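You operate a simulated robot arm through the tools that you are given. There is no shell and no other tool. Be economical: measure what you need, move in short steps, check, and stop when the job is done.

You are at the controls of a simulated robot arm. One attempt, no reset.

TASK
Set the controls near the top of the spool stand. At the end: the blue brake lever is set to braked; the green eyelet knob is turned to free; the green-tensioner dial is turned to 20; the orange-tensioner dial is turned to 20; whatever was shut is shut again. Leave all else as you found it, and nothing knocked over. The blue brake lever goes to its stop.

The check looks at the end state, three seconds after you hand in, the way a careful person would. Anything else that was tipped, shoved, dropped, spilled or broken makes it a failure.

THE ROBOT
A 6-joint arm with a three-finger gripper, fixed in place. Base frame: the origin is at the foot of the arm, x ahead of it, y to its left, z up. Units: mm, degrees, N and s.
Its first joint turns from -166.0 to 166.0 degrees. Payload 4.89 kg.
The tool frame sits at the grasp point between the pads (the TCP): z along the fingers, y along the line on which they close. The tips reach 30 mm beyond it. The gripper opens to 164 mm. The gripper's body begins 125 mm behind the TCP.
Orientation is told as [roll, pitch, yaw] about the base's x, y, z axes, in that order, counted from this pose: with the fingers straight down and closing along the base's y, the tool's x points along the base's -x, its y along +y and its z along -z.

THE INTERFACE
- The arm moves only by the tool play_rows. Its argument "plan" is a list of rows, each a list of 7 numbers: the shift along the base's x, y, z in m, then the turn, a rotation vector about the base's x, y, z in degrees, then the opening, from 0 (shut) to 1 (fully open). In form: [[x, y, z, ax, ay, az, gripper], ...]. A call has 1 to 10 rows; each row shifts and turns the commanded pose from where the row before left it. Each row takes 0.2 s and may step no farther than 50 mm and 8.6 degrees from the row before; otherwise, or with a gripper value out of range, the whole call is refused. A pose out of reach is approached as far as the arm can. The call stops where the force on the tool passes 40 N (or 10 N more than at its start, if that is more) or the arm is blocked; 0.2 s more then pass. The fingers move at their own pace (about 108 mm/s each) and stop on an object; they squeeze with about 23 N. The grip force told is the motor's: it shows also when the fingers shut on nothing. Time passes only in rows, and 0.2 s behind the last, so rows that do not move let the fingers close. It gives the time, the measured TCP pose, the force on the tool (base axes), the opening and the grip force at its end, in the units of the frame above (readings bear some noise), with the torque about the TCP (base axes, N m) and any sound that the robot's microphone picked up.
- Cameras (640 x 400 px; columns grow to the right, rows downward): "scene" is fixed at [219.4, -499.2, 1674.2]; the picture's right is [-0.60, -0.80, 0.00], its down [-0.39, 0.29, -0.87] and it looks along [0.70, -0.52, -0.49] (base axes); focal length 225 px, centre (320, 200). "wrist" rides on the gripper at [76, -2, -152] in the tool frame; the picture's right is [0.02, 1.00, 0.00], its down [-0.88, 0.02, -0.47] and it looks along [-0.47, 0.01, 0.88] (tool axes); focal length 247 px, centre (320, 200). There is no depth. A picture from a camera that has moved, and an enlarged one, comes with that camera's place and axes in the base frame and with its lens.
- capture(camera): a new picture of that camera. The clock stands still meanwhile.
- move_column(by): slides the trunk up (or, below 0, down) by that many mm; the arm rides with it, the base frame stays. It gives what a move gives, with no picture.
- close_up(camera, box): a new picture of the part [left, top, right, bottom] of that camera's present view, enlarged. The clock stands still meanwhile.
- close_job(): hands the job in; it is judged then, once.

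Go step by step. Nothing tells you positions but the pictures and the camera data: compare them with the known pose of the tool, close in by small moves and look again before you grip or let go. The budget is 90 turns and 42 pictures, counting those below and the enlarged ones. Unless the task says otherwise, let go and move clear before handing in.

The tools are called after "Emit:" as a command line: name --pt "numbers of a row" for each row, then --argument value for the rest, lists and objects as JSON in quotes. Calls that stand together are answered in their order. play_rows: Moves the arm, as the interface text tells. Its arguments: {"type":"object","properties":{"plan":{"type":"array"}},"required":["plan"]} The other tools are called the same way: move_column (by) slides the trunk up or down; capture (camera) takes a picture; close_up (camera, box) takes an enlarged picture of a part of a camera's view; close_job () hands the job in.

At the start:

```text
time: 0.0
eef_pos: [339.9, -519.9, 1546.5]
tcp_rot: [0.0, 0.1, -0.1]
contact_force: [0.6, -0.2, 0.4]
moment: [0.0, 0.03, -0.01]
finger_gap: 163.7
grip_force: 0.0
trunk travel left (down, up): [-275.0, 115.0]
```

scene: 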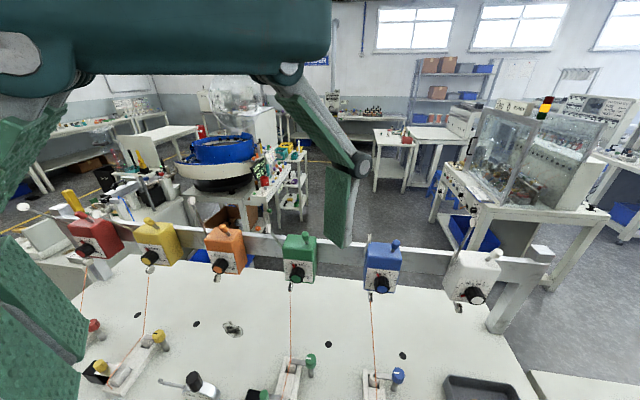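
wrist: 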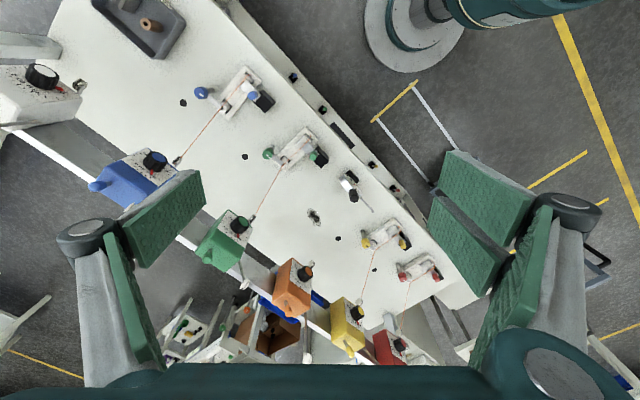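

I see a spool stand with a beam of coloured tensioner boxes (red, yellow, orange, green, blue, white) and a deck below with eyelets/levers. I'll enlarge the views before moving.

Emit:
close_up --camera "scene" --box '[190, 220, 350, 320]'

Emit:
close_up --camera "scene" --box '[240, 300, 440, 400]'

Emit:
close_up --camera "wrist" --box '[160, 60, 360, 185]'

Emit:
close_up --camera "wrist" --box '[80, 130, 340, 330]'

```text
4.00 times, centred on (270, 270) of scene
camera zoom: at [219.4, -499.2, 1674.2], right [-0.6, -0.8, 0.0], down [-0.39, 0.29, -0.87], along [0.7, -0.52, -0.49], focal length 899 px, centre (520, -80)
```

zoom: 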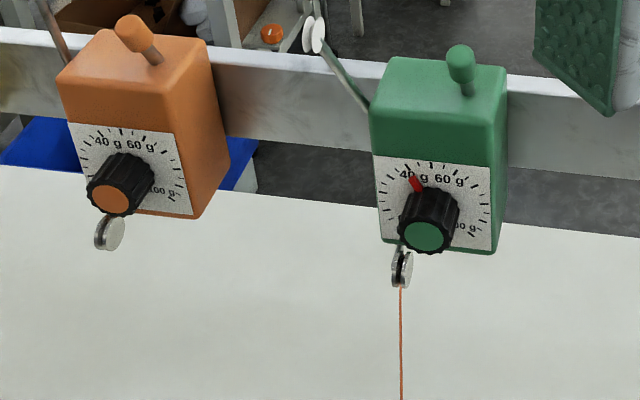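

```text
3.20 times, centred on (340, 350) of scene
camera zoom: at [219.4, -499.2, 1674.2], right [-0.6, -0.8, 0.0], down [-0.39, 0.29, -0.87], along [0.7, -0.52, -0.49], focal length 719 px, centre (256, -280)
```

zoom: 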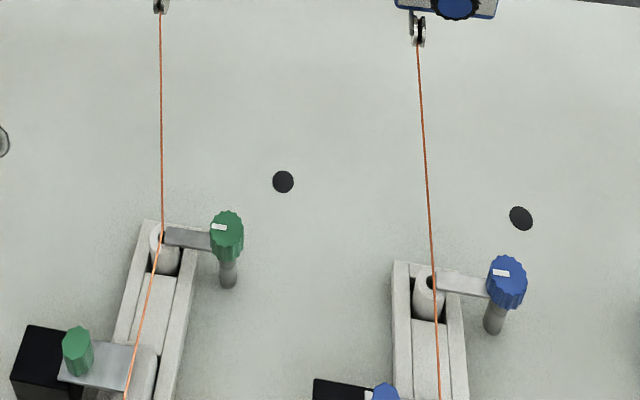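

```text
3.20 times, centred on (260, 122) of wrist
camera zoom: at [262.1, -521.5, 1697.5], right [-0.02, 1.0, 0.0], down [0.88, 0.02, 0.47], along [0.47, 0.01, -0.88], focal length 790 px, centre (512, 448)
```

zoom: 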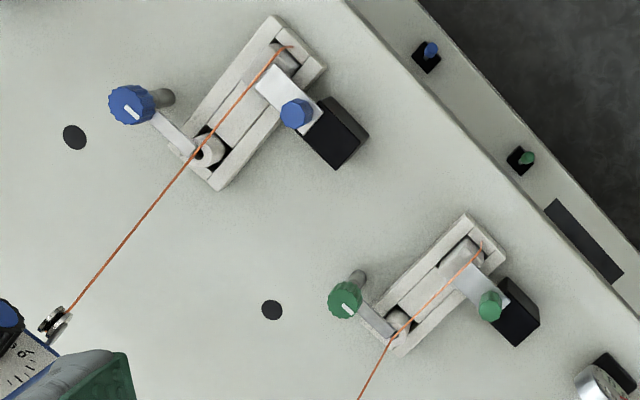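

```text
2.00 times, centred on (210, 230) of wrist
camera zoom: at [262.1, -521.5, 1697.5], right [-0.02, 1.0, 0.0], down [0.88, 0.02, 0.47], along [0.47, 0.01, -0.88], focal length 494 px, centre (540, 140)
```

zoom: 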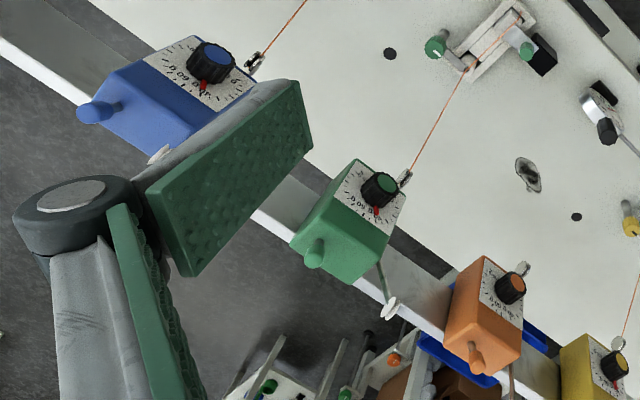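

The layout is clear, but I need labels. I'll enlarge the blue unit and the front strip further.

Emit:
close_up --camera "scene" --box '[345, 360, 409, 400]'

Emit:
close_up --camera "wrist" --box '[190, 60, 290, 122]'

Emit:
close_up --camera "wrist" --box '[255, 60, 415, 160]'

```text
10.00 times, centred on (377, 380) of scene
camera zoom: at [219.4, -499.2, 1674.2], right [-0.6, -0.8, 0.0], down [-0.39, 0.29, -0.87], along [0.7, -0.52, -0.49], focal length 2248 px, centre (-250, -1600)
```

zoom: 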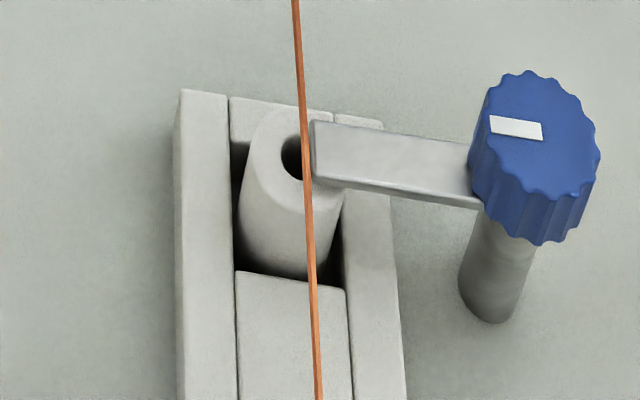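

```text
6.40 times, centred on (240, 91) of wrist
camera zoom: at [262.1, -521.5, 1697.5], right [-0.02, 1.0, 0.0], down [0.88, 0.02, 0.47], along [0.47, 0.01, -0.88], focal length 1581 px, centre (832, 898)
```

zoom: 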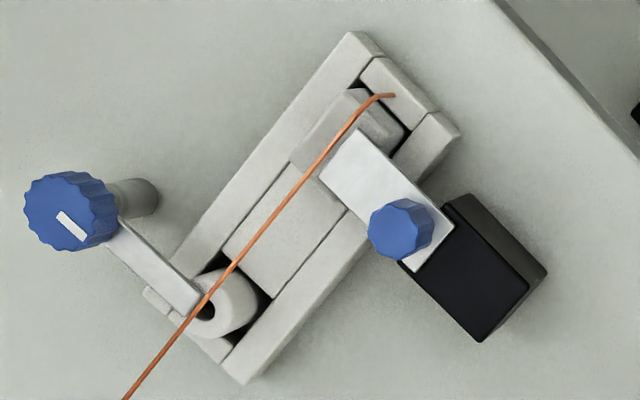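

```text
4.00 times, centred on (335, 110) of wrist
camera zoom: at [262.1, -521.5, 1697.5], right [-0.02, 1.0, 0.0], down [0.88, 0.02, 0.47], along [0.47, 0.01, -0.88], focal length 988 px, centre (260, 560)
```

zoom: 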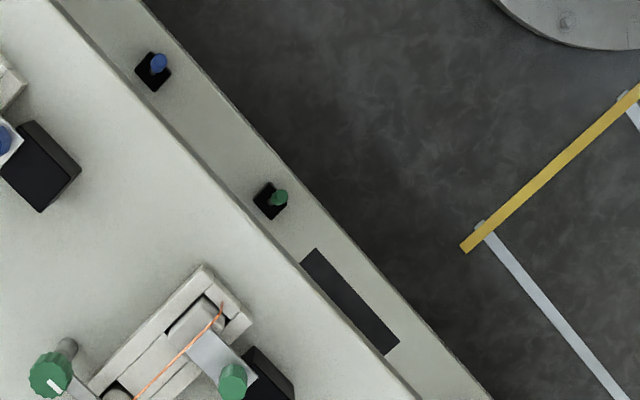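

Dials sit around z≈1.1 m and the stand runs roughly along (-0.7,-0.7). I'll yaw the tool to face the stand and get nearer for a better view and baseline.

Emit:
play_rows --pt "0 -0.01 -0.03 0 0 -7.5 1" --pt "0 -0.01 -0.03 0 0 -7.5 1" --pt "0 -0.02 -0.03 0 0 -7.5 1" --pt "0 -0.02 -0.03 0 0 -7.5 1" --pt "0 -0.02 -0.03 0 0 -7.5 1" --pt "0 -0.02 0 0 0 -7.5 1" --pt "0 0 0 0 0 0 1"

Emit:
capture --camera "wrist"

Emit:
capture --camera "scene"

```text
time: 1.6
eef_pos: [339.8, -621.7, 1395.6]
tcp_rot: [-0.1, -0.1, -45.1]
contact_force: [0.2, -1.5, -1.5]
moment: [0.1, 0.06, 0.04]
finger_gap: 163.8
grip_force: 0.0
trunk travel left (down, up): [-275.0, 115.0]
```

```text
32 pictures are left
camera wrist: at [283.8, -568.3, 1547.1], right [0.69, 0.72, 0.0], down [0.64, -0.61, 0.47], along [0.34, -0.33, -0.88], focal length 247 px, centre (320, 200)
```

wrist: 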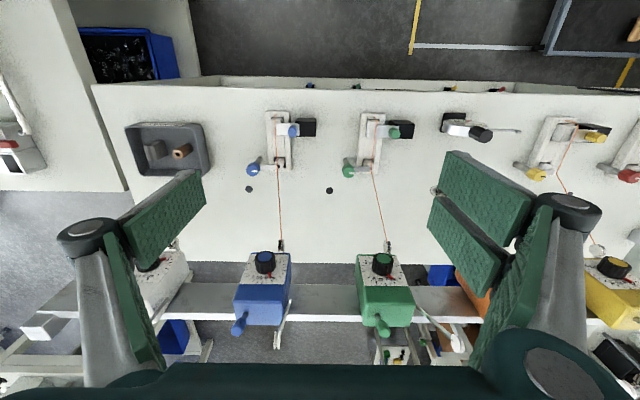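

```text
31 pictures are left
```

scene: 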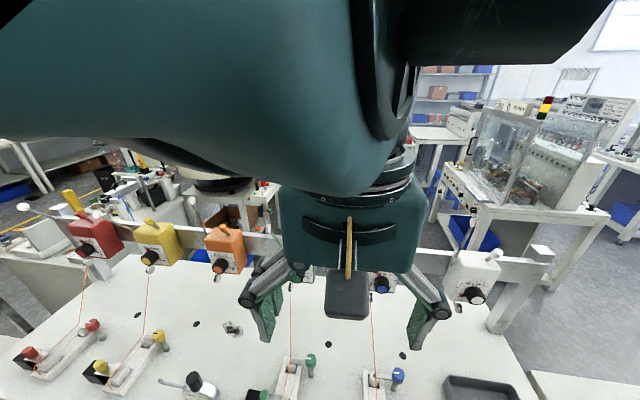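

The tool now faces the stand squarely; green dial ≈(618,-716,1169), orange ≈(785,-544,1169), deck knobs ≈z 990. Enlarging the blue/green units for labels.

Emit:
close_up --camera "wrist" --box '[220, 235, 440, 355]'

Emit:
close_up --camera "wrist" --box '[230, 80, 430, 200]'

Emit:
close_up --camera "wrist" --box '[430, 80, 640, 205]'

```text
2.91 times, centred on (330, 295) of wrist
camera zoom: at [283.8, -568.3, 1547.1], right [0.69, 0.72, 0.0], down [0.64, -0.61, 0.47], along [0.34, -0.33, -0.88], focal length 718 px, centre (291, -76)
```

zoom: 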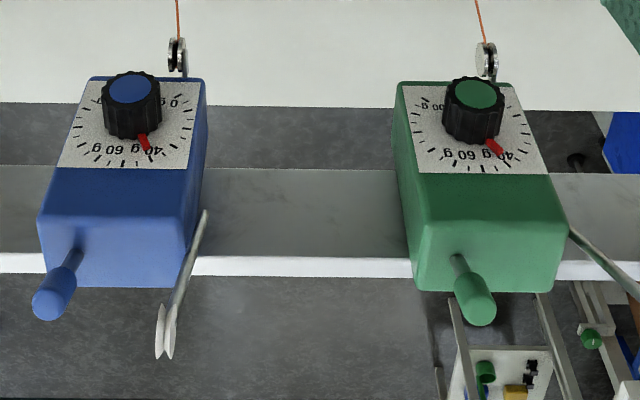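

```text
3.20 times, centred on (330, 140) of wrist
camera zoom: at [283.8, -568.3, 1547.1], right [0.69, 0.72, 0.0], down [0.64, -0.61, 0.47], along [0.34, -0.33, -0.88], focal length 790 px, centre (288, 392)
```

zoom: 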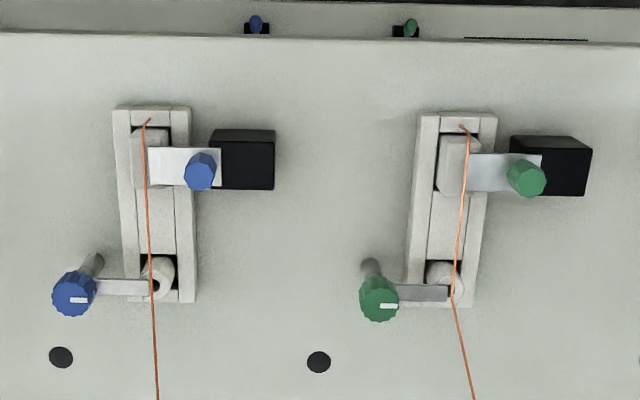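

```text
3.05 times, centred on (535, 142) of wrist
camera zoom: at [283.8, -568.3, 1547.1], right [0.69, 0.72, 0.0], down [0.64, -0.61, 0.47], along [0.34, -0.33, -0.88], focal length 753 px, centre (-335, 375)
```

zoom: 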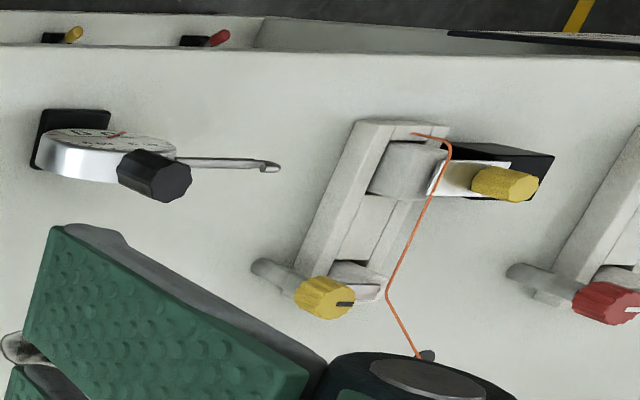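

The dials' faces look near vertical and each box carries a lever with a ball grip on top. I'll bring the wrist camera over the blue lever to read any labels.

Emit:
play_rows --pt "0.013 -0.04 0 0 0 0 1" --pt "0.013 -0.04 0 0 0 0 1" --pt "0.013 -0.04 0 0 0 0 1" --pt "0.013 -0.04 0 0 0 0 1" --pt "0.013 -0.04 0 0 0 0 1" --pt "0.013 -0.04 0 0 0 0 1" --pt "0.012 -0.04 0 0 0 0 1" --pt "0 0 0 0 0 0 1"

Emit:
capture --camera "wrist"

```text
time: 3.4
eef_pos: [432.8, -901.0, 1394.4]
tcp_rot: [0.0, 0.1, -45.0]
contact_force: [-0.1, -1.4, -1.6]
moment: [0.24, 0.11, 0.0]
finger_gap: 164.0
grip_force: 0.1
trunk travel left (down, up): [-275.0, 115.0]
```

```text
27 pictures are left
camera wrist: at [375.6, -848.7, 1545.4], right [0.69, 0.72, 0.0], down [0.64, -0.61, 0.47], along [0.34, -0.33, -0.88], focal length 247 px, centre (320, 200)
```

wrist: 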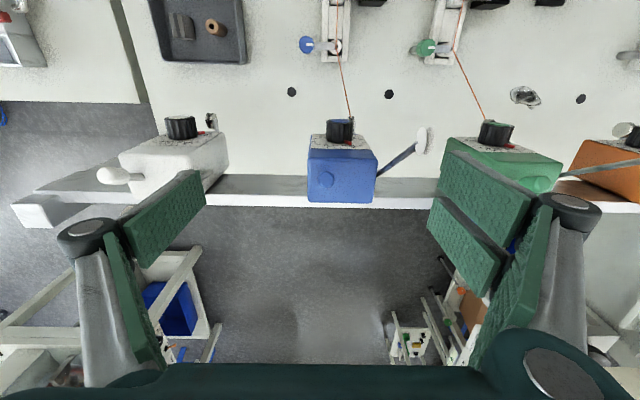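

No labels on top; the blue ball is at ≈(460,-921,1294). I'll back off in front of the stand with the tool tilted 45° for a frontal view of boxes and deck.

Emit:
play_rows --pt "-0.015 0.045 0 0 0 0 1" --pt "-0.015 0.045 0 0 0 0 1" --pt "-0.015 0.043 -0.015 -5.3 -5.3 0 1" --pt "-0.015 0.043 -0.02 -5.3 -5.3 0 1" --pt "-0.015 0.043 -0.02 -5.3 -5.3 0 1" --pt "-0.012 0.043 -0.02 -5.3 -5.3 0 1" --pt "-0.012 0.04 -0.02 -5.3 -5.3 0 1" --pt "0 0 -0.04 -5.3 -5.3 0 1" --pt "0 0 -0.04 0 0 0 1" --pt "0 0 -0.02 0 0 0 1"

Emit:
capture --camera "wrist"

```text
time: 5.6
eef_pos: [329.6, -599.0, 1203.9]
tcp_rot: [0.0, -44.9, -45.0]
contact_force: [0.7, -1.1, 0.3]
moment: [0.06, -0.01, 0.06]
finger_gap: 163.7
grip_force: 0.1
trunk travel left (down, up): [-275.0, 115.0]
```

```text
26 pictures are left
camera wrist: at [213.3, -486.6, 1255.3], right [0.7, 0.72, -0.01], down [0.22, -0.19, 0.96], along [0.68, -0.67, -0.29], focal length 247 px, centre (320, 200)
```

wrist: 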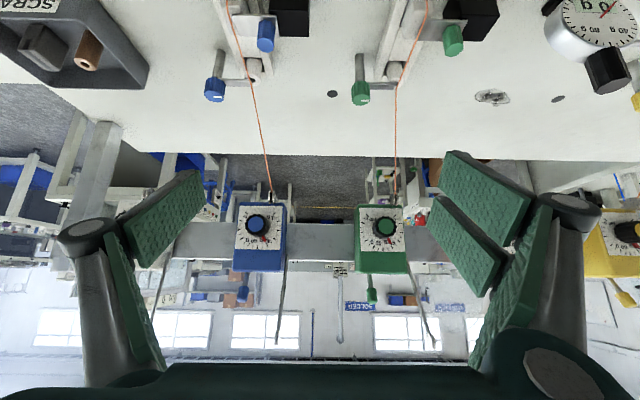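

The view is upside-down (image down is base up) but frontal. Enlarging boxes and deck units.

Emit:
close_up --camera "wrist" --box '[220, 190, 420, 310]'

Emit:
close_up --camera "wrist" --box '[190, 0, 510, 110]'

```text
3.20 times, centred on (320, 250) of wrist
camera zoom: at [213.3, -486.6, 1255.3], right [0.7, 0.72, -0.01], down [0.22, -0.19, 0.96], along [0.68, -0.67, -0.29], focal length 790 px, centre (320, 40)
```

zoom: 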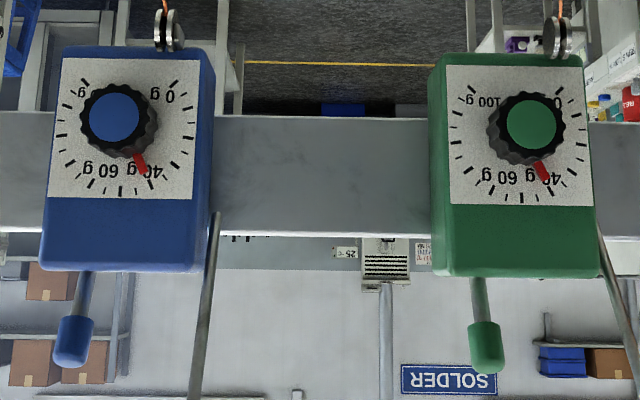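

```text
2.00 times, centred on (350, 55) of wrist
camera zoom: at [213.3, -486.6, 1255.3], right [0.7, 0.72, -0.01], down [0.22, -0.19, 0.96], along [0.68, -0.67, -0.29], focal length 494 px, centre (260, 490)
```

zoom: 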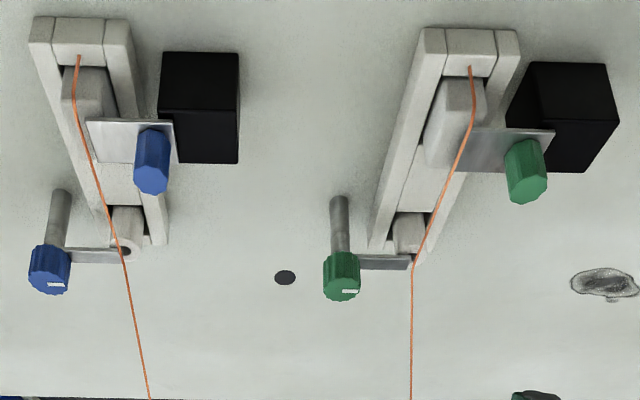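

Both dials point at about 40. I still need to identify the brake lever, so tighter enlargements of the deck units and front strip.

Emit:
close_up --camera "wrist" --box '[200, 0, 320, 75]'

Emit:
close_up --camera "wrist" --box '[345, 0, 505, 110]'

Emit:
capture --camera "scene"

```text
5.33 times, centred on (260, 38) of wrist
camera zoom: at [213.3, -486.6, 1255.3], right [0.7, 0.72, -0.01], down [0.22, -0.19, 0.96], along [0.68, -0.67, -0.29], focal length 1317 px, centre (640, 1067)
```

zoom: 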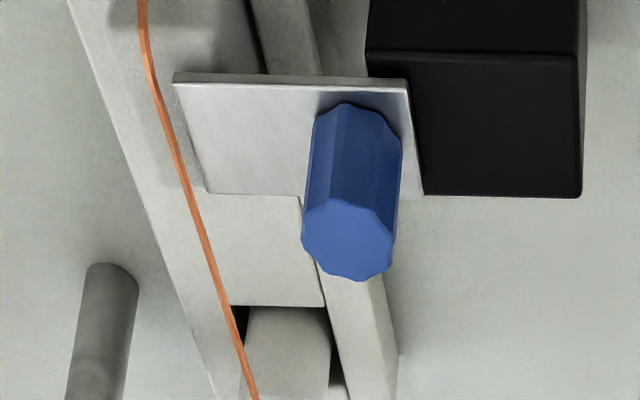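

```text
3.64 times, centred on (425, 55) of wrist
camera zoom: at [213.3, -486.6, 1255.3], right [0.7, 0.72, -0.01], down [0.22, -0.19, 0.96], along [0.68, -0.67, -0.29], focal length 898 px, centre (-62, 727)
```

zoom: 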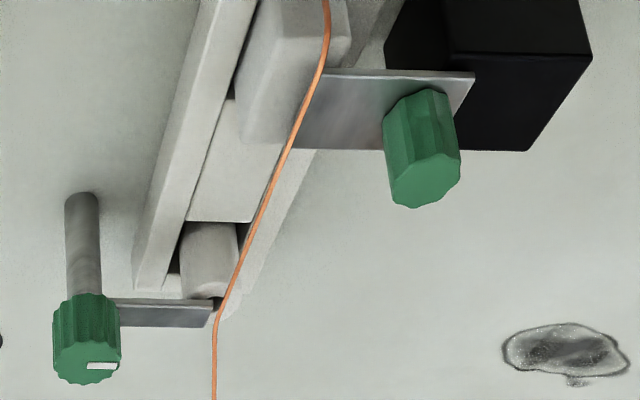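

```text
21 pictures are left
```

scene: 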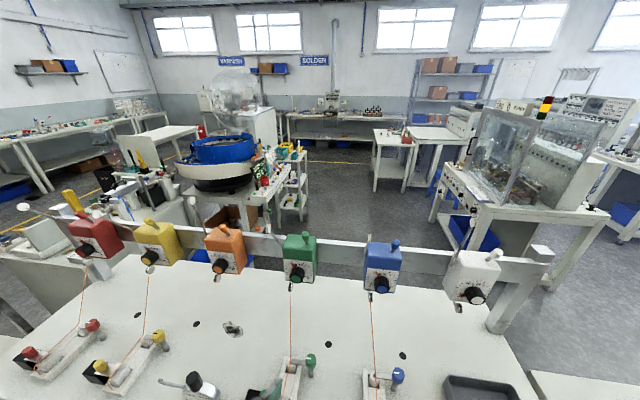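

Unobstructed scene view now. I'll compare the pegs on top of the boxes, since differing tilt would show whether they are levers.

Emit:
close_up --camera "scene" --box '[50, 195, 250, 285]'

Emit:
close_up --camera "scene" --box '[345, 225, 505, 310]'

```text
3.20 times, centred on (150, 240) of scene
camera zoom: at [219.4, -499.2, 1674.2], right [-0.6, -0.8, 0.0], down [-0.39, 0.29, -0.87], along [0.7, -0.52, -0.49], focal length 719 px, centre (864, 72)
```

zoom: 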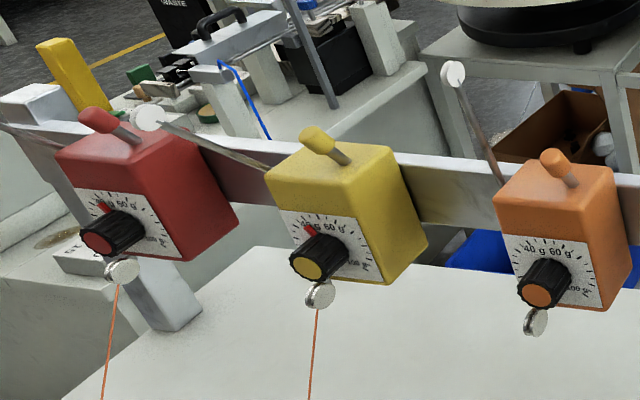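

```text
4.00 times, centred on (425, 268) of scene
camera zoom: at [219.4, -499.2, 1674.2], right [-0.6, -0.8, 0.0], down [-0.39, 0.29, -0.87], along [0.7, -0.52, -0.49], focal length 899 px, centre (-100, -70)
```

zoom: 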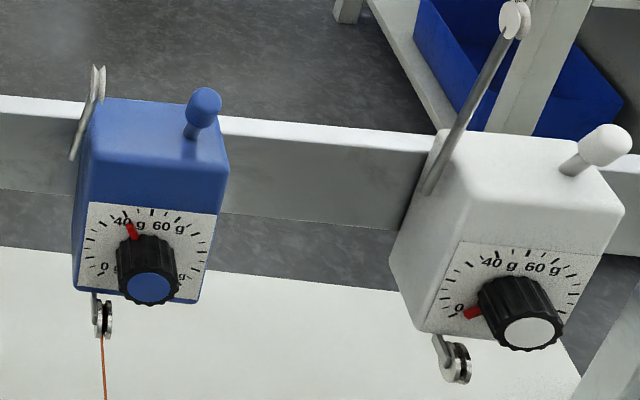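

All the box pegs have the same forward lean, so they don't reveal anything. I'll look closely at the front strip with the toggles and at the blue deck unit before deciding which is the brake lever.

Emit:
play_rows --pt "-0.02 0.01 0 5.3 5.3 0 1" --pt "-0.02 0.01 0 5.3 5.3 0 1" --pt "-0.02 0.01 -0.02 5.3 5.3 0 1" --pt "-0.02 0.01 -0.025 5.3 5.3 0 1" --pt "-0.02 0.01 -0.03 5.3 5.3 0 1" --pt "0 0 -0.03 5.3 5.3 0 1" --pt "0 0 -0.03 0 0 0 1" --pt "0 0 0 0 0 0 1"

Emit:
capture --camera "wrist"

```text
time: 7.4
eef_pos: [231.7, -548.2, 1068.5]
tcp_rot: [0.1, 0.1, -45.0]
contact_force: [1.2, -1.6, -0.2]
moment: [0.18, 0.09, 0.02]
finger_gap: 164.3
grip_force: 0.1
trunk travel left (down, up): [-275.0, 115.0]
```

```text
18 pictures are left
camera wrist: at [175.3, -495.6, 1218.0], right [0.69, 0.72, 0.0], down [0.64, -0.61, 0.47], along [0.34, -0.33, -0.88], focal length 247 px, centre (320, 200)
```

wrist: 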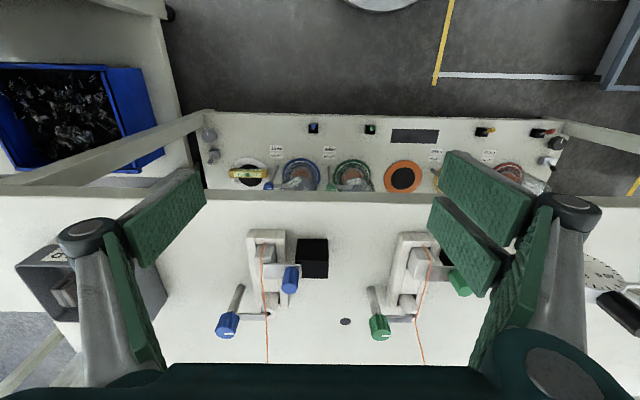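

There is a spool bay under the deck's front edge, with coloured spools, labels and levers. Enlarging it.

Emit:
close_up --camera "wrist" --box '[190, 105, 450, 200]'

Emit:
close_up --camera "wrist" --box '[250, 115, 390, 200]'

```text
2.46 times, centred on (320, 152) of wrist
camera zoom: at [175.3, -495.6, 1218.0], right [0.69, 0.72, 0.0], down [0.64, -0.61, 0.47], along [0.34, -0.33, -0.88], focal length 608 px, centre (320, 317)
```

zoom: 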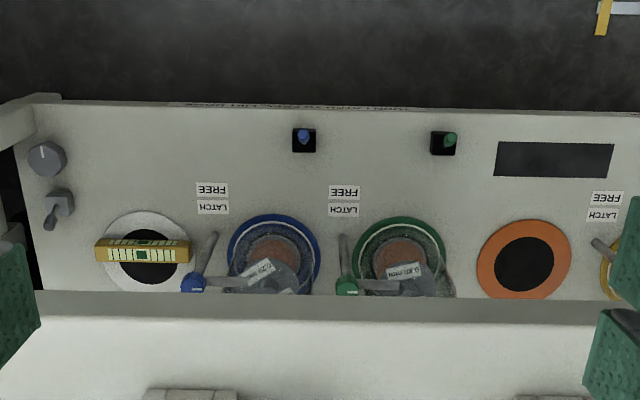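

```text
4.57 times, centred on (320, 158) of wrist
camera zoom: at [175.3, -495.6, 1218.0], right [0.69, 0.72, 0.0], down [0.64, -0.61, 0.47], along [0.34, -0.33, -0.88], focal length 1129 px, centre (320, 394)
```

zoom: 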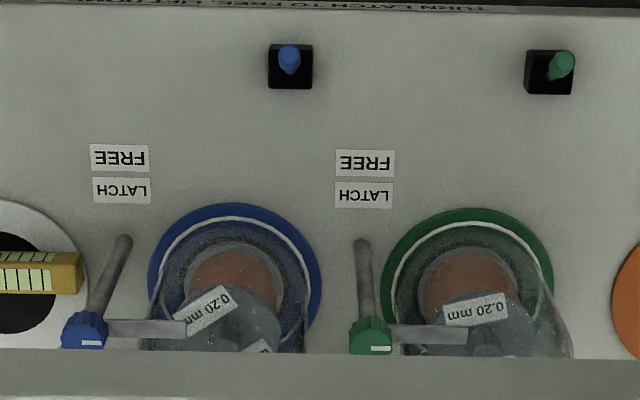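

The bay's knobs are dome latches labelled LATCH/FREE. I'll read the front-edge text and check the blue deck unit again from this angle.

Emit:
close_up --camera "wrist" --box '[210, 225, 340, 345]'

Emit:
close_up --camera "wrist" --box '[360, 225, 480, 345]'

```text
3.33 times, centred on (275, 285) of wrist
camera zoom: at [175.3, -495.6, 1218.0], right [0.69, 0.72, 0.0], down [0.64, -0.61, 0.47], along [0.34, -0.33, -0.88], focal length 823 px, centre (470, -83)
```

zoom: 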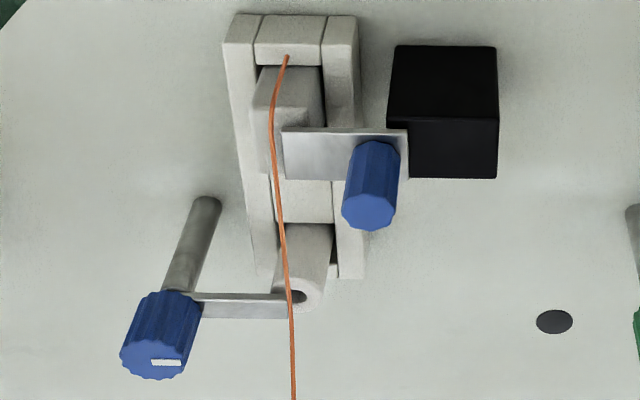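

```text
3.33 times, centred on (420, 285) of wrist
camera zoom: at [175.3, -495.6, 1218.0], right [0.69, 0.72, 0.0], down [0.64, -0.61, 0.47], along [0.34, -0.33, -0.88], focal length 823 px, centre (-13, -83)
```

zoom: 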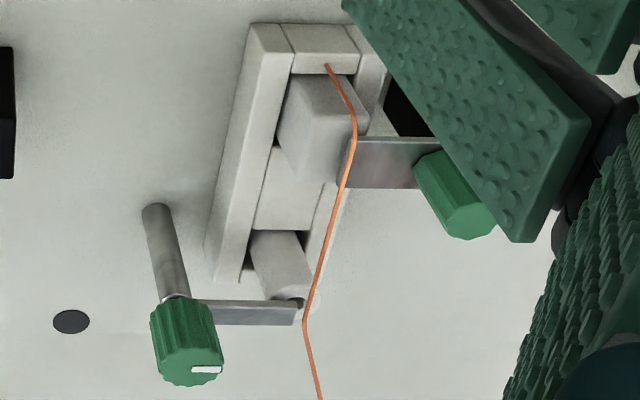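

Deck is at z≈910, the blue grip top at ≈(327,-694,997), eyelet knobs ≈z 1013 (green at ≈(457,-655)). I'll take a low frontal view of the blue deck unit to understand the lever mechanism.

Emit:
play_rows --pt "0 -0.007 0 -5.3 -5.3 0 1" --pt "0 -0.007 0 -5.3 -5.3 0 1" --pt "0 -0.007 0 -5.3 -5.3 0 1" --pt "0 -0.007 -0.01 -5.3 -5.3 0 1" --pt "0 -0.007 -0.01 -5.3 -5.3 0 1" --pt "0 -0.007 -0.01 -5.3 -5.3 0 1" --pt "0 0 0 0 0 0 1"

Emit:
close_up --camera "wrist" --box '[190, 80, 510, 280]'

```text
time: 9.0
eef_pos: [231.8, -589.9, 1036.8]
tcp_rot: [0.0, -45.0, -45.2]
contact_force: [-0.3, -1.0, 0.4]
moment: [0.07, -0.01, 0.04]
finger_gap: 164.1
grip_force: 0.0
trunk travel left (down, up): [-275.0, 115.0]
```

```text
2.00 times, centred on (350, 180) of wrist
camera zoom: at [113.6, -476.9, 1088.3], right [0.7, 0.72, -0.01], down [0.22, -0.19, 0.96], along [0.68, -0.67, -0.29], focal length 494 px, centre (260, 240)
```

zoom: 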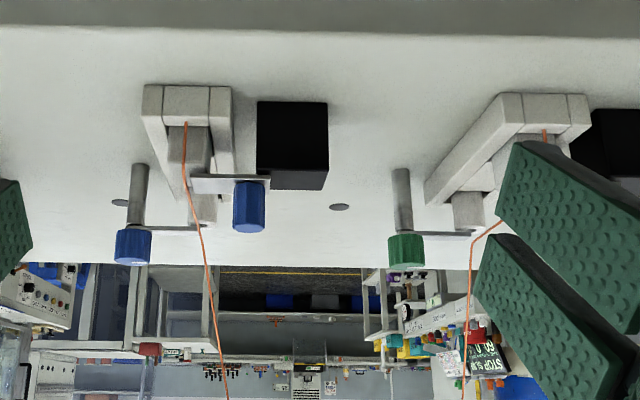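

Emit:
close_up --camera "wrist" --box '[245, 115, 365, 215]'

```text
4.00 times, centred on (305, 165) of wrist
camera zoom: at [113.6, -476.9, 1088.3], right [0.7, 0.72, -0.01], down [0.22, -0.19, 0.96], along [0.68, -0.67, -0.29], focal length 988 px, centre (380, 340)
```

zoom: 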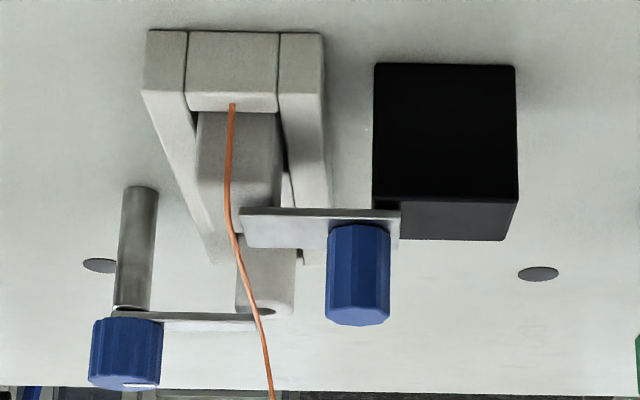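

The lever: a metal plate with a vertical blue grip (axis ≈(327,-694), z 958–995) extending from the block in the slot. I'll untilt, rise and position above the grip with a narrow opening, then check.

Emit:
play_rows --pt "0 0 0.013 5.3 5.3 0 0.6" --pt "0 0 0.013 5.3 5.3 0 0.4" --pt "0 0 0.013 5.3 5.3 0 0.26" --pt "0 0 0.013 5.3 5.3 0 0.26" --pt "0.024 -0.026 0 5.3 5.3 0 0.26" --pt "0.024 -0.026 0 5.3 5.3 0 0.26" --pt "0.024 -0.026 0 0 0 0 0.26" --pt "0.023 -0.026 0 0 0 0 0.26" --pt "0 0 -0.035 0 0 0 0.26" --pt "0 0 0 0 0 0 0.26"

Emit:
capture --camera "wrist"

```text
time: 11.2
eef_pos: [325.6, -694.8, 1053.0]
tcp_rot: [-0.1, -0.1, -44.9]
contact_force: [0.1, -0.4, -0.2]
moment: [0.12, -0.01, 0.0]
finger_gap: 42.6
grip_force: 0.0
trunk travel left (down, up): [-275.0, 115.0]
```

```text
11 pictures are left
camera wrist: at [269.7, -641.9, 1203.8], right [0.69, 0.72, 0.0], down [0.64, -0.61, 0.47], along [0.34, -0.33, -0.88], focal length 247 px, centre (320, 200)
```

wrist: 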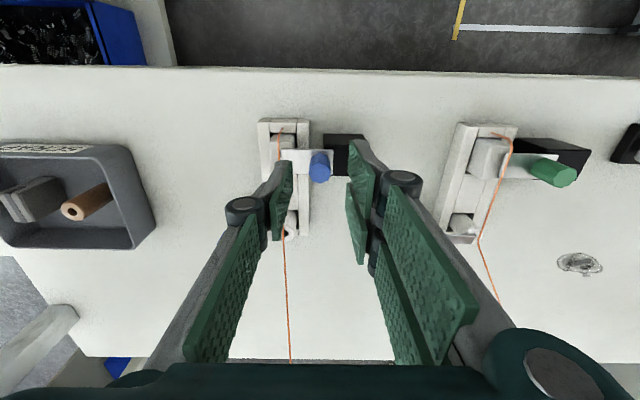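

The grip is directly under the TCP. Descending around it and closing, then probing gently.

Emit:
play_rows --pt "0.001 -0.001 -0.02 0 0 0 0.21" --pt "0 0 -0.02 0 0 0 0.21" --pt "0 0 -0.014 0 0 0 0.21" --pt "0 0 0 0 0 0 0" --pt "0 0 0 0 0 0 0"

```text
time: 12.4
eef_pos: [326.9, -695.1, 999.2]
tcp_rot: [0.0, 0.0, -45.0]
contact_force: [2.4, -2.0, 0.0]
moment: [-0.17, -0.18, -0.02]
finger_gap: 20.8
grip_force: 45.3
trunk travel left (down, up): [-275.0, 115.0]
```

Gripped (20.8 mm). Probing first 6 mm toward the beam.

Emit:
play_rows --pt "0.002 -0.002 0 0 0 0 0" --pt "0.002 -0.002 0 0 0 0 0"

```text
time: 13.0
eef_pos: [326.5, -695.5, 999.9]
tcp_rot: [0.1, 0.3, -45.0]
contact_force: [-4.6, 6.7, 10.6]
moment: [0.44, 0.49, 0.02]
finger_gap: 20.8
grip_force: 44.1
trunk travel left (down, up): [-275.0, 115.0]
stopped in row 2: the force on the tool passed its limit at 42 N (the readings are from after the stop); the commanded pose is now the measured one
```

Stiff that way. Probing toward the robot.

Emit:
play_rows --pt "-0.002 0.002 0 0 0 0 0" --pt "-0.002 0.002 0 0 0 0 0"

Emit:
play_rows --pt "0 0 0.0025 0 0 0 0" --pt "0 0 0.0025 0 0 0 0"

```text
time: 13.5
eef_pos: [326.8, -696.2, 999.6]
tcp_rot: [0.0, 0.0, -45.0]
contact_force: [3.3, -0.7, 15.0]
moment: [0.03, -0.11, 0.03]
finger_gap: 20.8
grip_force: 44.7
trunk travel left (down, up): [-275.0, 115.0]
stopped in row 2: the force on the tool passed its limit at 44 N (the readings are from after the stop); the commanded pose is now the measured one
```

```text
time: 14.1
eef_pos: [325.6, -694.6, 1000.6]
tcp_rot: [0.0, 0.1, -44.9]
contact_force: [5.7, -0.8, -29.2]
moment: [-0.16, -0.27, 0.06]
finger_gap: 20.8
grip_force: 45.1
trunk travel left (down, up): [-275.0, 115.0]
stopped in row 2: the force on the tool passed its limit at 41 N (the readings are from after the stop); the commanded pose is now the measured one
```

Up resists as well. Probing along the plate, both ways.

Emit:
play_rows --pt "0 0 -0.001 0 0 0 0" --pt "0.0015 0.0015 0 0 0 0 0" --pt "0.0015 0.0015 0 0 0 0 0"

Emit:
play_rows --pt "-0.0015 -0.0015 0 0 0 0 0" --pt "-0.0015 -0.0015 0 0 0 0 0"

```text
time: 14.9
eef_pos: [329.5, -692.0, 1000.2]
tcp_rot: [0.0, 0.1, -44.9]
contact_force: [9.2, -9.9, -22.8]
moment: [-0.14, -0.15, -0.02]
finger_gap: 20.6
grip_force: 44.6
trunk travel left (down, up): [-275.0, 115.0]
```

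```text
time: 15.5
eef_pos: [326.5, -695.6, 1000.5]
tcp_rot: [-0.1, 0.2, -45.0]
contact_force: [13.6, -9.3, -20.8]
moment: [-0.1, -0.23, 0.06]
finger_gap: 20.8
grip_force: 44.7
trunk travel left (down, up): [-275.0, 115.0]
```

The lever moves freely along the plate direction (u). Testing whether its start position was a stop in the −u direction.

Emit:
play_rows --pt "-0.001 -0.001 -0.0005 0 0 0 0" --pt "-0.001 -0.001 0 0 0 0 0" --pt "-0.001 -0.001 0 0 0 0 0" --pt "-0.001 -0.001 0 0 0 0 0"

```text
time: 16.4
eef_pos: [325.6, -695.9, 1000.7]
tcp_rot: [0.1, 0.1, -44.8]
contact_force: [17.6, 7.9, -6.4]
moment: [0.1, -0.92, 0.26]
finger_gap: 20.9
grip_force: 45.6
trunk travel left (down, up): [-275.0, 115.0]
stopped in row 4: the force on the tool passed its limit at 42 N (the readings are from after the stop); the commanded pose is now the measured one
```

Start is the −u stop, so travel is toward +u. Moving that way in small steps to see the range.

Emit:
play_rows --pt "0.001 0.001 0 0 0 0 0" --pt "0.002 0.002 0 0 0 0 0" --pt "0.002 0.002 0 0 0 0 0" --pt "0.002 0.002 0 0 0 0 0" --pt "0.002 0.002 0 0 0 0 0"

```text
time: 17.6
eef_pos: [332.6, -688.4, 1000.4]
tcp_rot: [0.2, 0.0, -44.9]
contact_force: [11.7, -12.1, -0.2]
moment: [-0.36, -0.3, -0.03]
finger_gap: 20.9
grip_force: 45.2
trunk travel left (down, up): [-275.0, 115.0]
```

Emit:
play_rows --pt "0.0025 0.0015 0 0 0 0 0" --pt "0.002 0.002 0 0 0 0 0" --pt "0.002 0.002 0 0 0 0 0" --pt "0.002 0.002 0 0 0 0 0" --pt "0.002 0.002 0 0 0 0 0"

Emit:
capture --camera "wrist"

```text
time: 18.8
eef_pos: [342.7, -679.0, 1001.3]
tcp_rot: [0.2, 0.2, -44.9]
contact_force: [0.3, -1.6, -5.5]
moment: [0.12, 0.15, -0.01]
finger_gap: 21.1
grip_force: 45.0
trunk travel left (down, up): [-275.0, 115.0]
```

```text
10 pictures are left
camera wrist: at [286.7, -626.2, 1151.2], right [0.69, 0.72, 0.0], down [0.64, -0.61, 0.47], along [0.34, -0.32, -0.88], focal length 247 px, centre (320, 200)
```

wrist: 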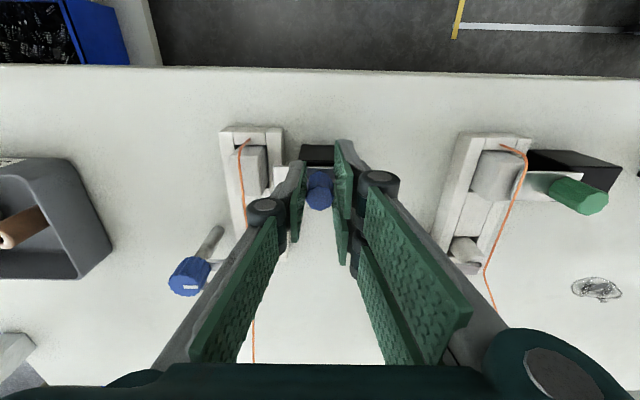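

It's a straight slide (23 mm without any arc), not a lever, so this is likely a wire slide rather than the brake lever. I'll return it to its original stop and release.

Emit:
play_rows --pt "-0.002 -0.002 0 0 0 0 0" --pt "-0.002 -0.002 0 0 0 0 0" --pt "-0.002 -0.002 0 0 0 0 0" --pt "-0.002 -0.002 0 0 0 0 0" --pt "-0.002 -0.002 0 0 0 0 0" --pt "-0.002 -0.002 0 0 0 0 0" --pt "-0.002 -0.002 0 0 0 0 0" --pt "-0.001 -0.001 0 0 0 0 0" --pt "-0.001 -0.001 0 0 0 0 0"

Emit:
play_rows --pt "-0.0007 -0.0007 0 0 0 0 0" --pt "-0.0007 -0.0007 0 0 0 0 0" --pt "0 0 0 0 0 0 0"

```text
time: 20.8
eef_pos: [328.1, -694.4, 1000.3]
tcp_rot: [0.2, 0.1, -44.9]
contact_force: [-11.1, 7.9, -12.0]
moment: [0.39, 0.44, 0.0]
finger_gap: 20.8
grip_force: 45.4
trunk travel left (down, up): [-275.0, 115.0]
```

```text
time: 21.6
eef_pos: [326.7, -694.6, 1000.2]
tcp_rot: [0.2, 0.1, -44.9]
contact_force: [-1.7, 7.9, -14.6]
moment: [0.27, 0.11, 0.04]
finger_gap: 21.0
grip_force: 45.3
trunk travel left (down, up): [-275.0, 115.0]
```

Emit:
play_rows --pt "-0.0007 -0.0007 0 0 0 0 0" --pt "-0.0005 -0.0005 0 0 0 0 0" --pt "0 0 0 0 0 0 0"

Emit:
play_rows --pt "0 0 0 0 0 0 0.21" --pt "0 0 0 0 0 0 0.21" --pt "0 0 0.04 0 0 0 0.21" --pt "0 0 0.04 0 0 0 0.21" --pt "0 0 0.03 0 0 0 0.21"

```text
time: 22.4
eef_pos: [326.6, -695.7, 1000.9]
tcp_rot: [0.2, 0.1, -44.9]
contact_force: [4.4, 21.2, -25.5]
moment: [0.75, 0.06, 0.22]
finger_gap: 20.8
grip_force: 45.1
trunk travel left (down, up): [-275.0, 115.0]
```

```text
time: 23.6
eef_pos: [325.0, -697.7, 1111.7]
tcp_rot: [0.3, 0.1, -44.9]
contact_force: [-0.4, 0.2, -0.3]
moment: [-0.04, -0.03, 0.03]
finger_gap: 34.4
grip_force: 0.0
trunk travel left (down, up): [-275.0, 115.0]
```

The slide is back at its stop. Refined fix for the green eyelet knob: ≈(490,-674), top z≈982. Moving above it to check before gripping.

Emit:
play_rows --pt "0.041 0.006 -0.01 0 0 0 0.3" --pt "0.041 0.006 -0.01 0 0 0 0.3" --pt "0.041 0.006 -0.01 0 0 0 0.3" --pt "0.042 0.006 -0.01 0 0 0 0.3" --pt "0 0 -0.025 0 0 0 0.3" --pt "0 0 0 0 0 0 0.3"

Emit:
capture --camera "wrist"

```text
time: 25.0
eef_pos: [489.9, -673.7, 1047.5]
tcp_rot: [0.2, 0.0, -44.9]
contact_force: [0.1, -1.2, -0.7]
moment: [0.04, 0.12, -0.01]
finger_gap: 49.2
grip_force: 0.1
trunk travel left (down, up): [-275.0, 115.0]
```

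```text
9 pictures are left
camera wrist: at [433.7, -622.6, 1197.7], right [0.69, 0.72, 0.0], down [0.64, -0.61, 0.47], along [0.34, -0.32, -0.88], focal length 247 px, centre (320, 200)
```

wrist: 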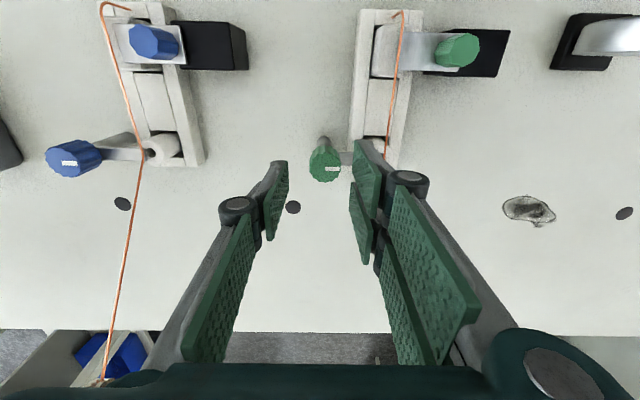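

Alignment good (knob at ≈(493,-672)). Descending, gripping, then turning a few degrees to feel the free direction.

Emit:
play_rows --pt "0.003 0.001 -0.02 0 0 0 0.29" --pt "0 0 -0.02 0 0 0 0.29" --pt "0 0 -0.017 0 0 0 0.29" --pt "0 0 0 0 0 0 0" --pt "0 0 0 0 0 0 0"

Emit:
play_rows --pt "0 0 0 0 0 4 0" --pt "0 0 0 0 0 4 0"

```text
time: 26.2
eef_pos: [493.6, -671.8, 991.1]
tcp_rot: [0.2, 0.1, -44.9]
contact_force: [-0.9, 3.7, 23.2]
moment: [0.51, 0.04, 0.05]
finger_gap: 29.2
grip_force: 45.1
trunk travel left (down, up): [-275.0, 115.0]
stopped in row 5: the force on the tool passed its limit at 42 N (the readings are from after the stop); the commanded pose is now the measured one
```

```text
time: 26.8
eef_pos: [490.8, -670.3, 991.6]
tcp_rot: [0.1, 0.0, -36.8]
contact_force: [-1.5, -3.4, 30.6]
moment: [0.28, 0.1, -0.01]
finger_gap: 29.7
grip_force: 44.7
trunk travel left (down, up): [-275.0, 115.0]
```

It turns freely in the + direction. Easing up 2 mm and continuing toward 90°.

Emit:
play_rows --pt "0 0 0.002 0 0 4 0" --pt "0 0 0 0 0 8 0" --pt "0 0 0 0 0 8 0" --pt "0 0 0 0 0 8 0"

```text
time: 27.8
eef_pos: [491.2, -673.9, 991.2]
tcp_rot: [0.1, 0.2, -9.0]
contact_force: [-23.1, -25.1, -11.6]
moment: [-0.59, 0.9, -0.18]
finger_gap: 29.3
grip_force: 45.2
trunk travel left (down, up): [-275.0, 115.0]
```

Lateral load means my axis is slightly off; shifting ~2 mm toward −u and continuing.

Emit:
play_rows --pt "-0.0015 -0.0015 0 0 0 0 0" --pt "0 0 0 0 0 6 0" --pt "0 0 0 0 0 6 0"

```text
time: 28.6
eef_pos: [491.4, -674.9, 992.3]
tcp_rot: [0.3, 0.1, 3.0]
contact_force: [-23.1, -26.9, -23.0]
moment: [-0.68, 0.82, -0.18]
finger_gap: 29.5
grip_force: 45.2
trunk travel left (down, up): [-275.0, 115.0]
```

Emit:
play_rows --pt "-0.001 -0.002 -0.001 0 0 0 0" --pt "-0.001 -0.001 0 0 0 6 0" --pt "0 0 0 0 0 6 0"

```text
time: 29.4
eef_pos: [491.0, -675.3, 992.0]
tcp_rot: [0.2, 0.1, 15.3]
contact_force: [5.2, -10.4, -0.5]
moment: [-0.02, -0.53, -0.08]
finger_gap: 29.4
grip_force: 45.4
trunk travel left (down, up): [-275.0, 115.0]
```

Emit:
play_rows --pt "0 0 0 0 0 6 0" --pt "0 0 0 0 0 6 0" --pt "0 0 0 0 0 6 0" --pt "0 0 0 0 0 6 0" --pt "0 0 0 0 0 6 0"

Emit:
play_rows --pt "0 0 0 0 0 4 0" --pt "0 0 0 0 0 4 0"

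```text
time: 30.0
eef_pos: [492.6, -676.4, 992.6]
tcp_rot: [0.0, 0.0, 26.7]
contact_force: [5.0, -3.8, 1.0]
moment: [-0.15, -0.06, -0.08]
finger_gap: 29.7
grip_force: 45.1
trunk travel left (down, up): [-275.0, 115.0]
stopped in row 3: the force on the tool passed its limit at 43 N (the readings are from after the stop); the commanded pose is now the measured one
```

```text
time: 30.6
eef_pos: [492.7, -676.5, 992.6]
tcp_rot: [-0.1, 0.0, 35.0]
contact_force: [13.8, -13.6, 4.9]
moment: [-0.29, -0.39, -0.09]
finger_gap: 29.2
grip_force: 45.2
trunk travel left (down, up): [-275.0, 115.0]
```

Emit:
play_rows --pt "-0.001 0.001 0 0 0 4 0" --pt "0 0 0 0 0 4 0" --pt "0 0 0 0 0 4 0"

Emit:
play_rows --pt "0 0 0 0 0 4 0" --pt "0 0 0 0 0 4 0"

```text
time: 31.1
eef_pos: [493.7, -678.1, 991.6]
tcp_rot: [-0.2, 0.0, 39.5]
contact_force: [5.8, -3.5, -5.7]
moment: [-0.08, -0.24, 0.0]
finger_gap: 29.2
grip_force: 45.0
trunk travel left (down, up): [-275.0, 115.0]
stopped in row 2: the force on the tool passed its limit at 43 N (the readings are from after the stop); the commanded pose is now the measured one
```

```text
time: 31.7
eef_pos: [493.2, -678.6, 991.1]
tcp_rot: [-0.1, 0.0, 47.5]
contact_force: [16.6, -15.3, -2.4]
moment: [-0.21, -0.43, -0.57]
finger_gap: 29.5
grip_force: 45.0
trunk travel left (down, up): [-275.0, 115.0]
```

Torque rises at ~92°: the stop. Releasing, lifting and checking.

Emit:
play_rows --pt "0 0 0 0 0 0 0.3" --pt "0 0 0 0 0 0 0.3" --pt "0 0 0.03 0 0 0 0.3" --pt "0 0 0.04 0 0 0 0.3" --pt "0 0 0.04 0 0 0 0.3" --pt "-0.03 0.03 0.04 0 0 -8 0.3" --pt "-0.03 0.03 0.04 0 0 -8 0.3" --pt "-0.03 0.03 0.03 0 0 -8 0.3" --pt "-0.03 0.03 0 0 0 -8 0.3" --pt "0 0 0 0 0 -8 0.3"

Emit:
play_rows --pt "0 0 0 0 0 -8 0.3" --pt "0 0 0 0 0 -8 0.3" --pt "0 0 0 0 0 -8 0.3" --pt "0 0 0 0 0 -8 0.3" --pt "0 0 0 0 0 -8 0.3" --pt "0 0 0 0 0 -8 0.3" --pt "0 0 0 0 0 -4.5 0.3" --pt "0 0 0 0 0 0 0.3"

Emit:
capture --camera "wrist"

```text
refused: row 6 steps farther than a row can; nothing moved
```

```text
time: 33.5
eef_pos: [491.0, -677.4, 992.1]
tcp_rot: [-0.1, 0.0, -5.3]
contact_force: [0.2, 0.0, 1.3]
moment: [0.03, 0.07, 0.0]
finger_gap: 49.1
grip_force: 0.1
trunk travel left (down, up): [-275.0, 115.0]
```

```text
8 pictures are left
camera wrist: at [414.0, -671.9, 1143.0], right [0.07, 1.0, 0.0], down [0.88, -0.06, 0.47], along [0.47, -0.03, -0.88], focal length 247 px, centre (320, 200)
```

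wrist: 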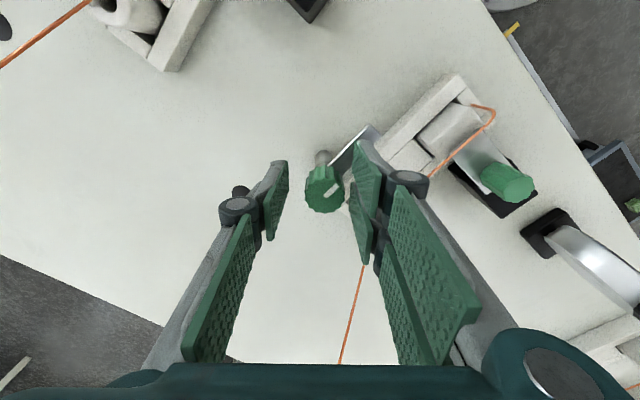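

The eyelet arm now points toward the robot, ~90° from latched. Lifting straight up, then orienting the tool horizontally in front of the green dial.

Emit:
play_rows --pt "0 0 0.04 0 0 0 0.3" --pt "0 0 0.045 0 0 0 0.3" --pt "0 0 0.045 0 0 0 0.3" --pt "0 0 0.045 0 0 0 0.35" --pt "-0.033 0.033 0 0 0 -8 0.4" --pt "-0.033 0.033 0 0 0 -8 0.5" --pt "-0.033 0.033 0 0 0 -8 0.5" --pt "0 0 0 0 0 -8 0.5" --pt "0 0 0 0 0 -7.6 0.5"

Emit:
play_rows --pt "0 0 0 -5.3 -5.3 0 0.5" --pt "0 0 0 -5.3 -5.3 0 0.5" --pt "0 0 0 -5.3 -5.3 0 0.5" --pt "0 0 0 -5.3 -5.3 0 0.5" --pt "0 0 0 -5.3 -5.3 0 0.5" --pt "0 0 0 -5.3 -5.3 0 0.5" --pt "0 0 0 -5.3 -5.3 0 0.5" --pt "0 0 0 -5.3 -5.3 0 0.5" --pt "0 0 0 -5.3 -5.3 0 0.5" --pt "0 0 0 -5.3 -5.3 0 0.5"

Emit:
play_rows --pt "0 0 0 -5.3 -5.3 0 0.5" --pt "0 0 0 -5.3 -5.3 0 0.5" --pt "0 0 0 0 0 0 0.5"

```text
time: 35.5
eef_pos: [392.6, -578.6, 1167.3]
tcp_rot: [-0.1, 0.1, -44.7]
contact_force: [-1.1, 0.6, -0.5]
moment: [0.01, -0.1, 0.02]
finger_gap: 81.9
grip_force: 0.0
trunk travel left (down, up): [-275.0, 115.0]
```

```text
time: 37.7
eef_pos: [393.8, -580.4, 1180.4]
tcp_rot: [-1.6, -74.9, -43.4]
contact_force: [-0.4, 0.7, 0.0]
moment: [0.02, 0.03, -0.08]
finger_gap: 82.1
grip_force: 0.0
out of reach, approached as far as the arm can: row 10
trunk travel left (down, up): [-275.0, 115.0]
```

```text
time: 38.5
eef_pos: [403.4, -604.4, 1250.6]
tcp_rot: [-63.9, -89.6, 18.7]
contact_force: [0.4, -0.1, -0.2]
moment: [0.0, -0.04, 0.01]
finger_gap: 82.0
grip_force: 0.1
out of reach, approached as far as the arm can: row 1, 2
trunk travel left (down, up): [-275.0, 115.0]
```

At this close radius the horizontal pose is out of reach; moving forward toward the dial should resolve it.

Emit:
play_rows --pt "0.035 -0.013 0 0 0 0 0.5" --pt "0.035 -0.013 0 0 0 0 0.5" --pt "0.035 -0.013 0 0 0 0 0.5" --pt "0.035 -0.013 0 0 0 0 0.5" --pt "0 0 0 0 0 0 0.5"

```text
time: 39.7
eef_pos: [545.0, -656.4, 1250.4]
tcp_rot: [-79.8, -89.6, 34.8]
contact_force: [0.8, -1.0, -1.2]
moment: [-0.03, -0.02, -0.03]
finger_gap: 81.9
grip_force: 0.0
trunk travel left (down, up): [-275.0, 115.0]
```

Now horizontal at (545,-656,1250). Lowering to dial height.

Emit:
play_rows --pt "0.002 0.002 -0.02 0 0 0 0.5" --pt "0.002 0.002 -0.02 0 0 0 0.5" --pt "0.002 0.002 -0.02 0 0 0 0.5" --pt "0.001 0.001 -0.021 0 0 0 0.5" --pt "0 0 0 0 0 0 0.5"

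Emit:
capture --camera "wrist"

```text
time: 40.9
eef_pos: [557.5, -659.2, 1190.1]
tcp_rot: [-65.3, -89.6, 20.0]
contact_force: [0.0, 0.7, -0.2]
moment: [-0.01, 0.0, 0.0]
finger_gap: 82.1
grip_force: 0.1
out of reach, approached as far as the arm can: row 3, 4
trunk travel left (down, up): [-275.0, 115.0]
```

```text
7 pictures are left
camera wrist: at [447.7, -553.7, 1112.2], right [0.71, 0.71, -0.03], down [-0.31, 0.35, 0.88], along [0.63, -0.62, 0.47], focal length 247 px, centre (320, 200)
```

wrist: 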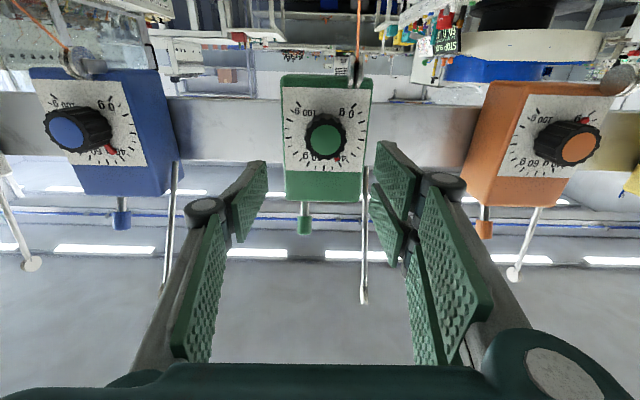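

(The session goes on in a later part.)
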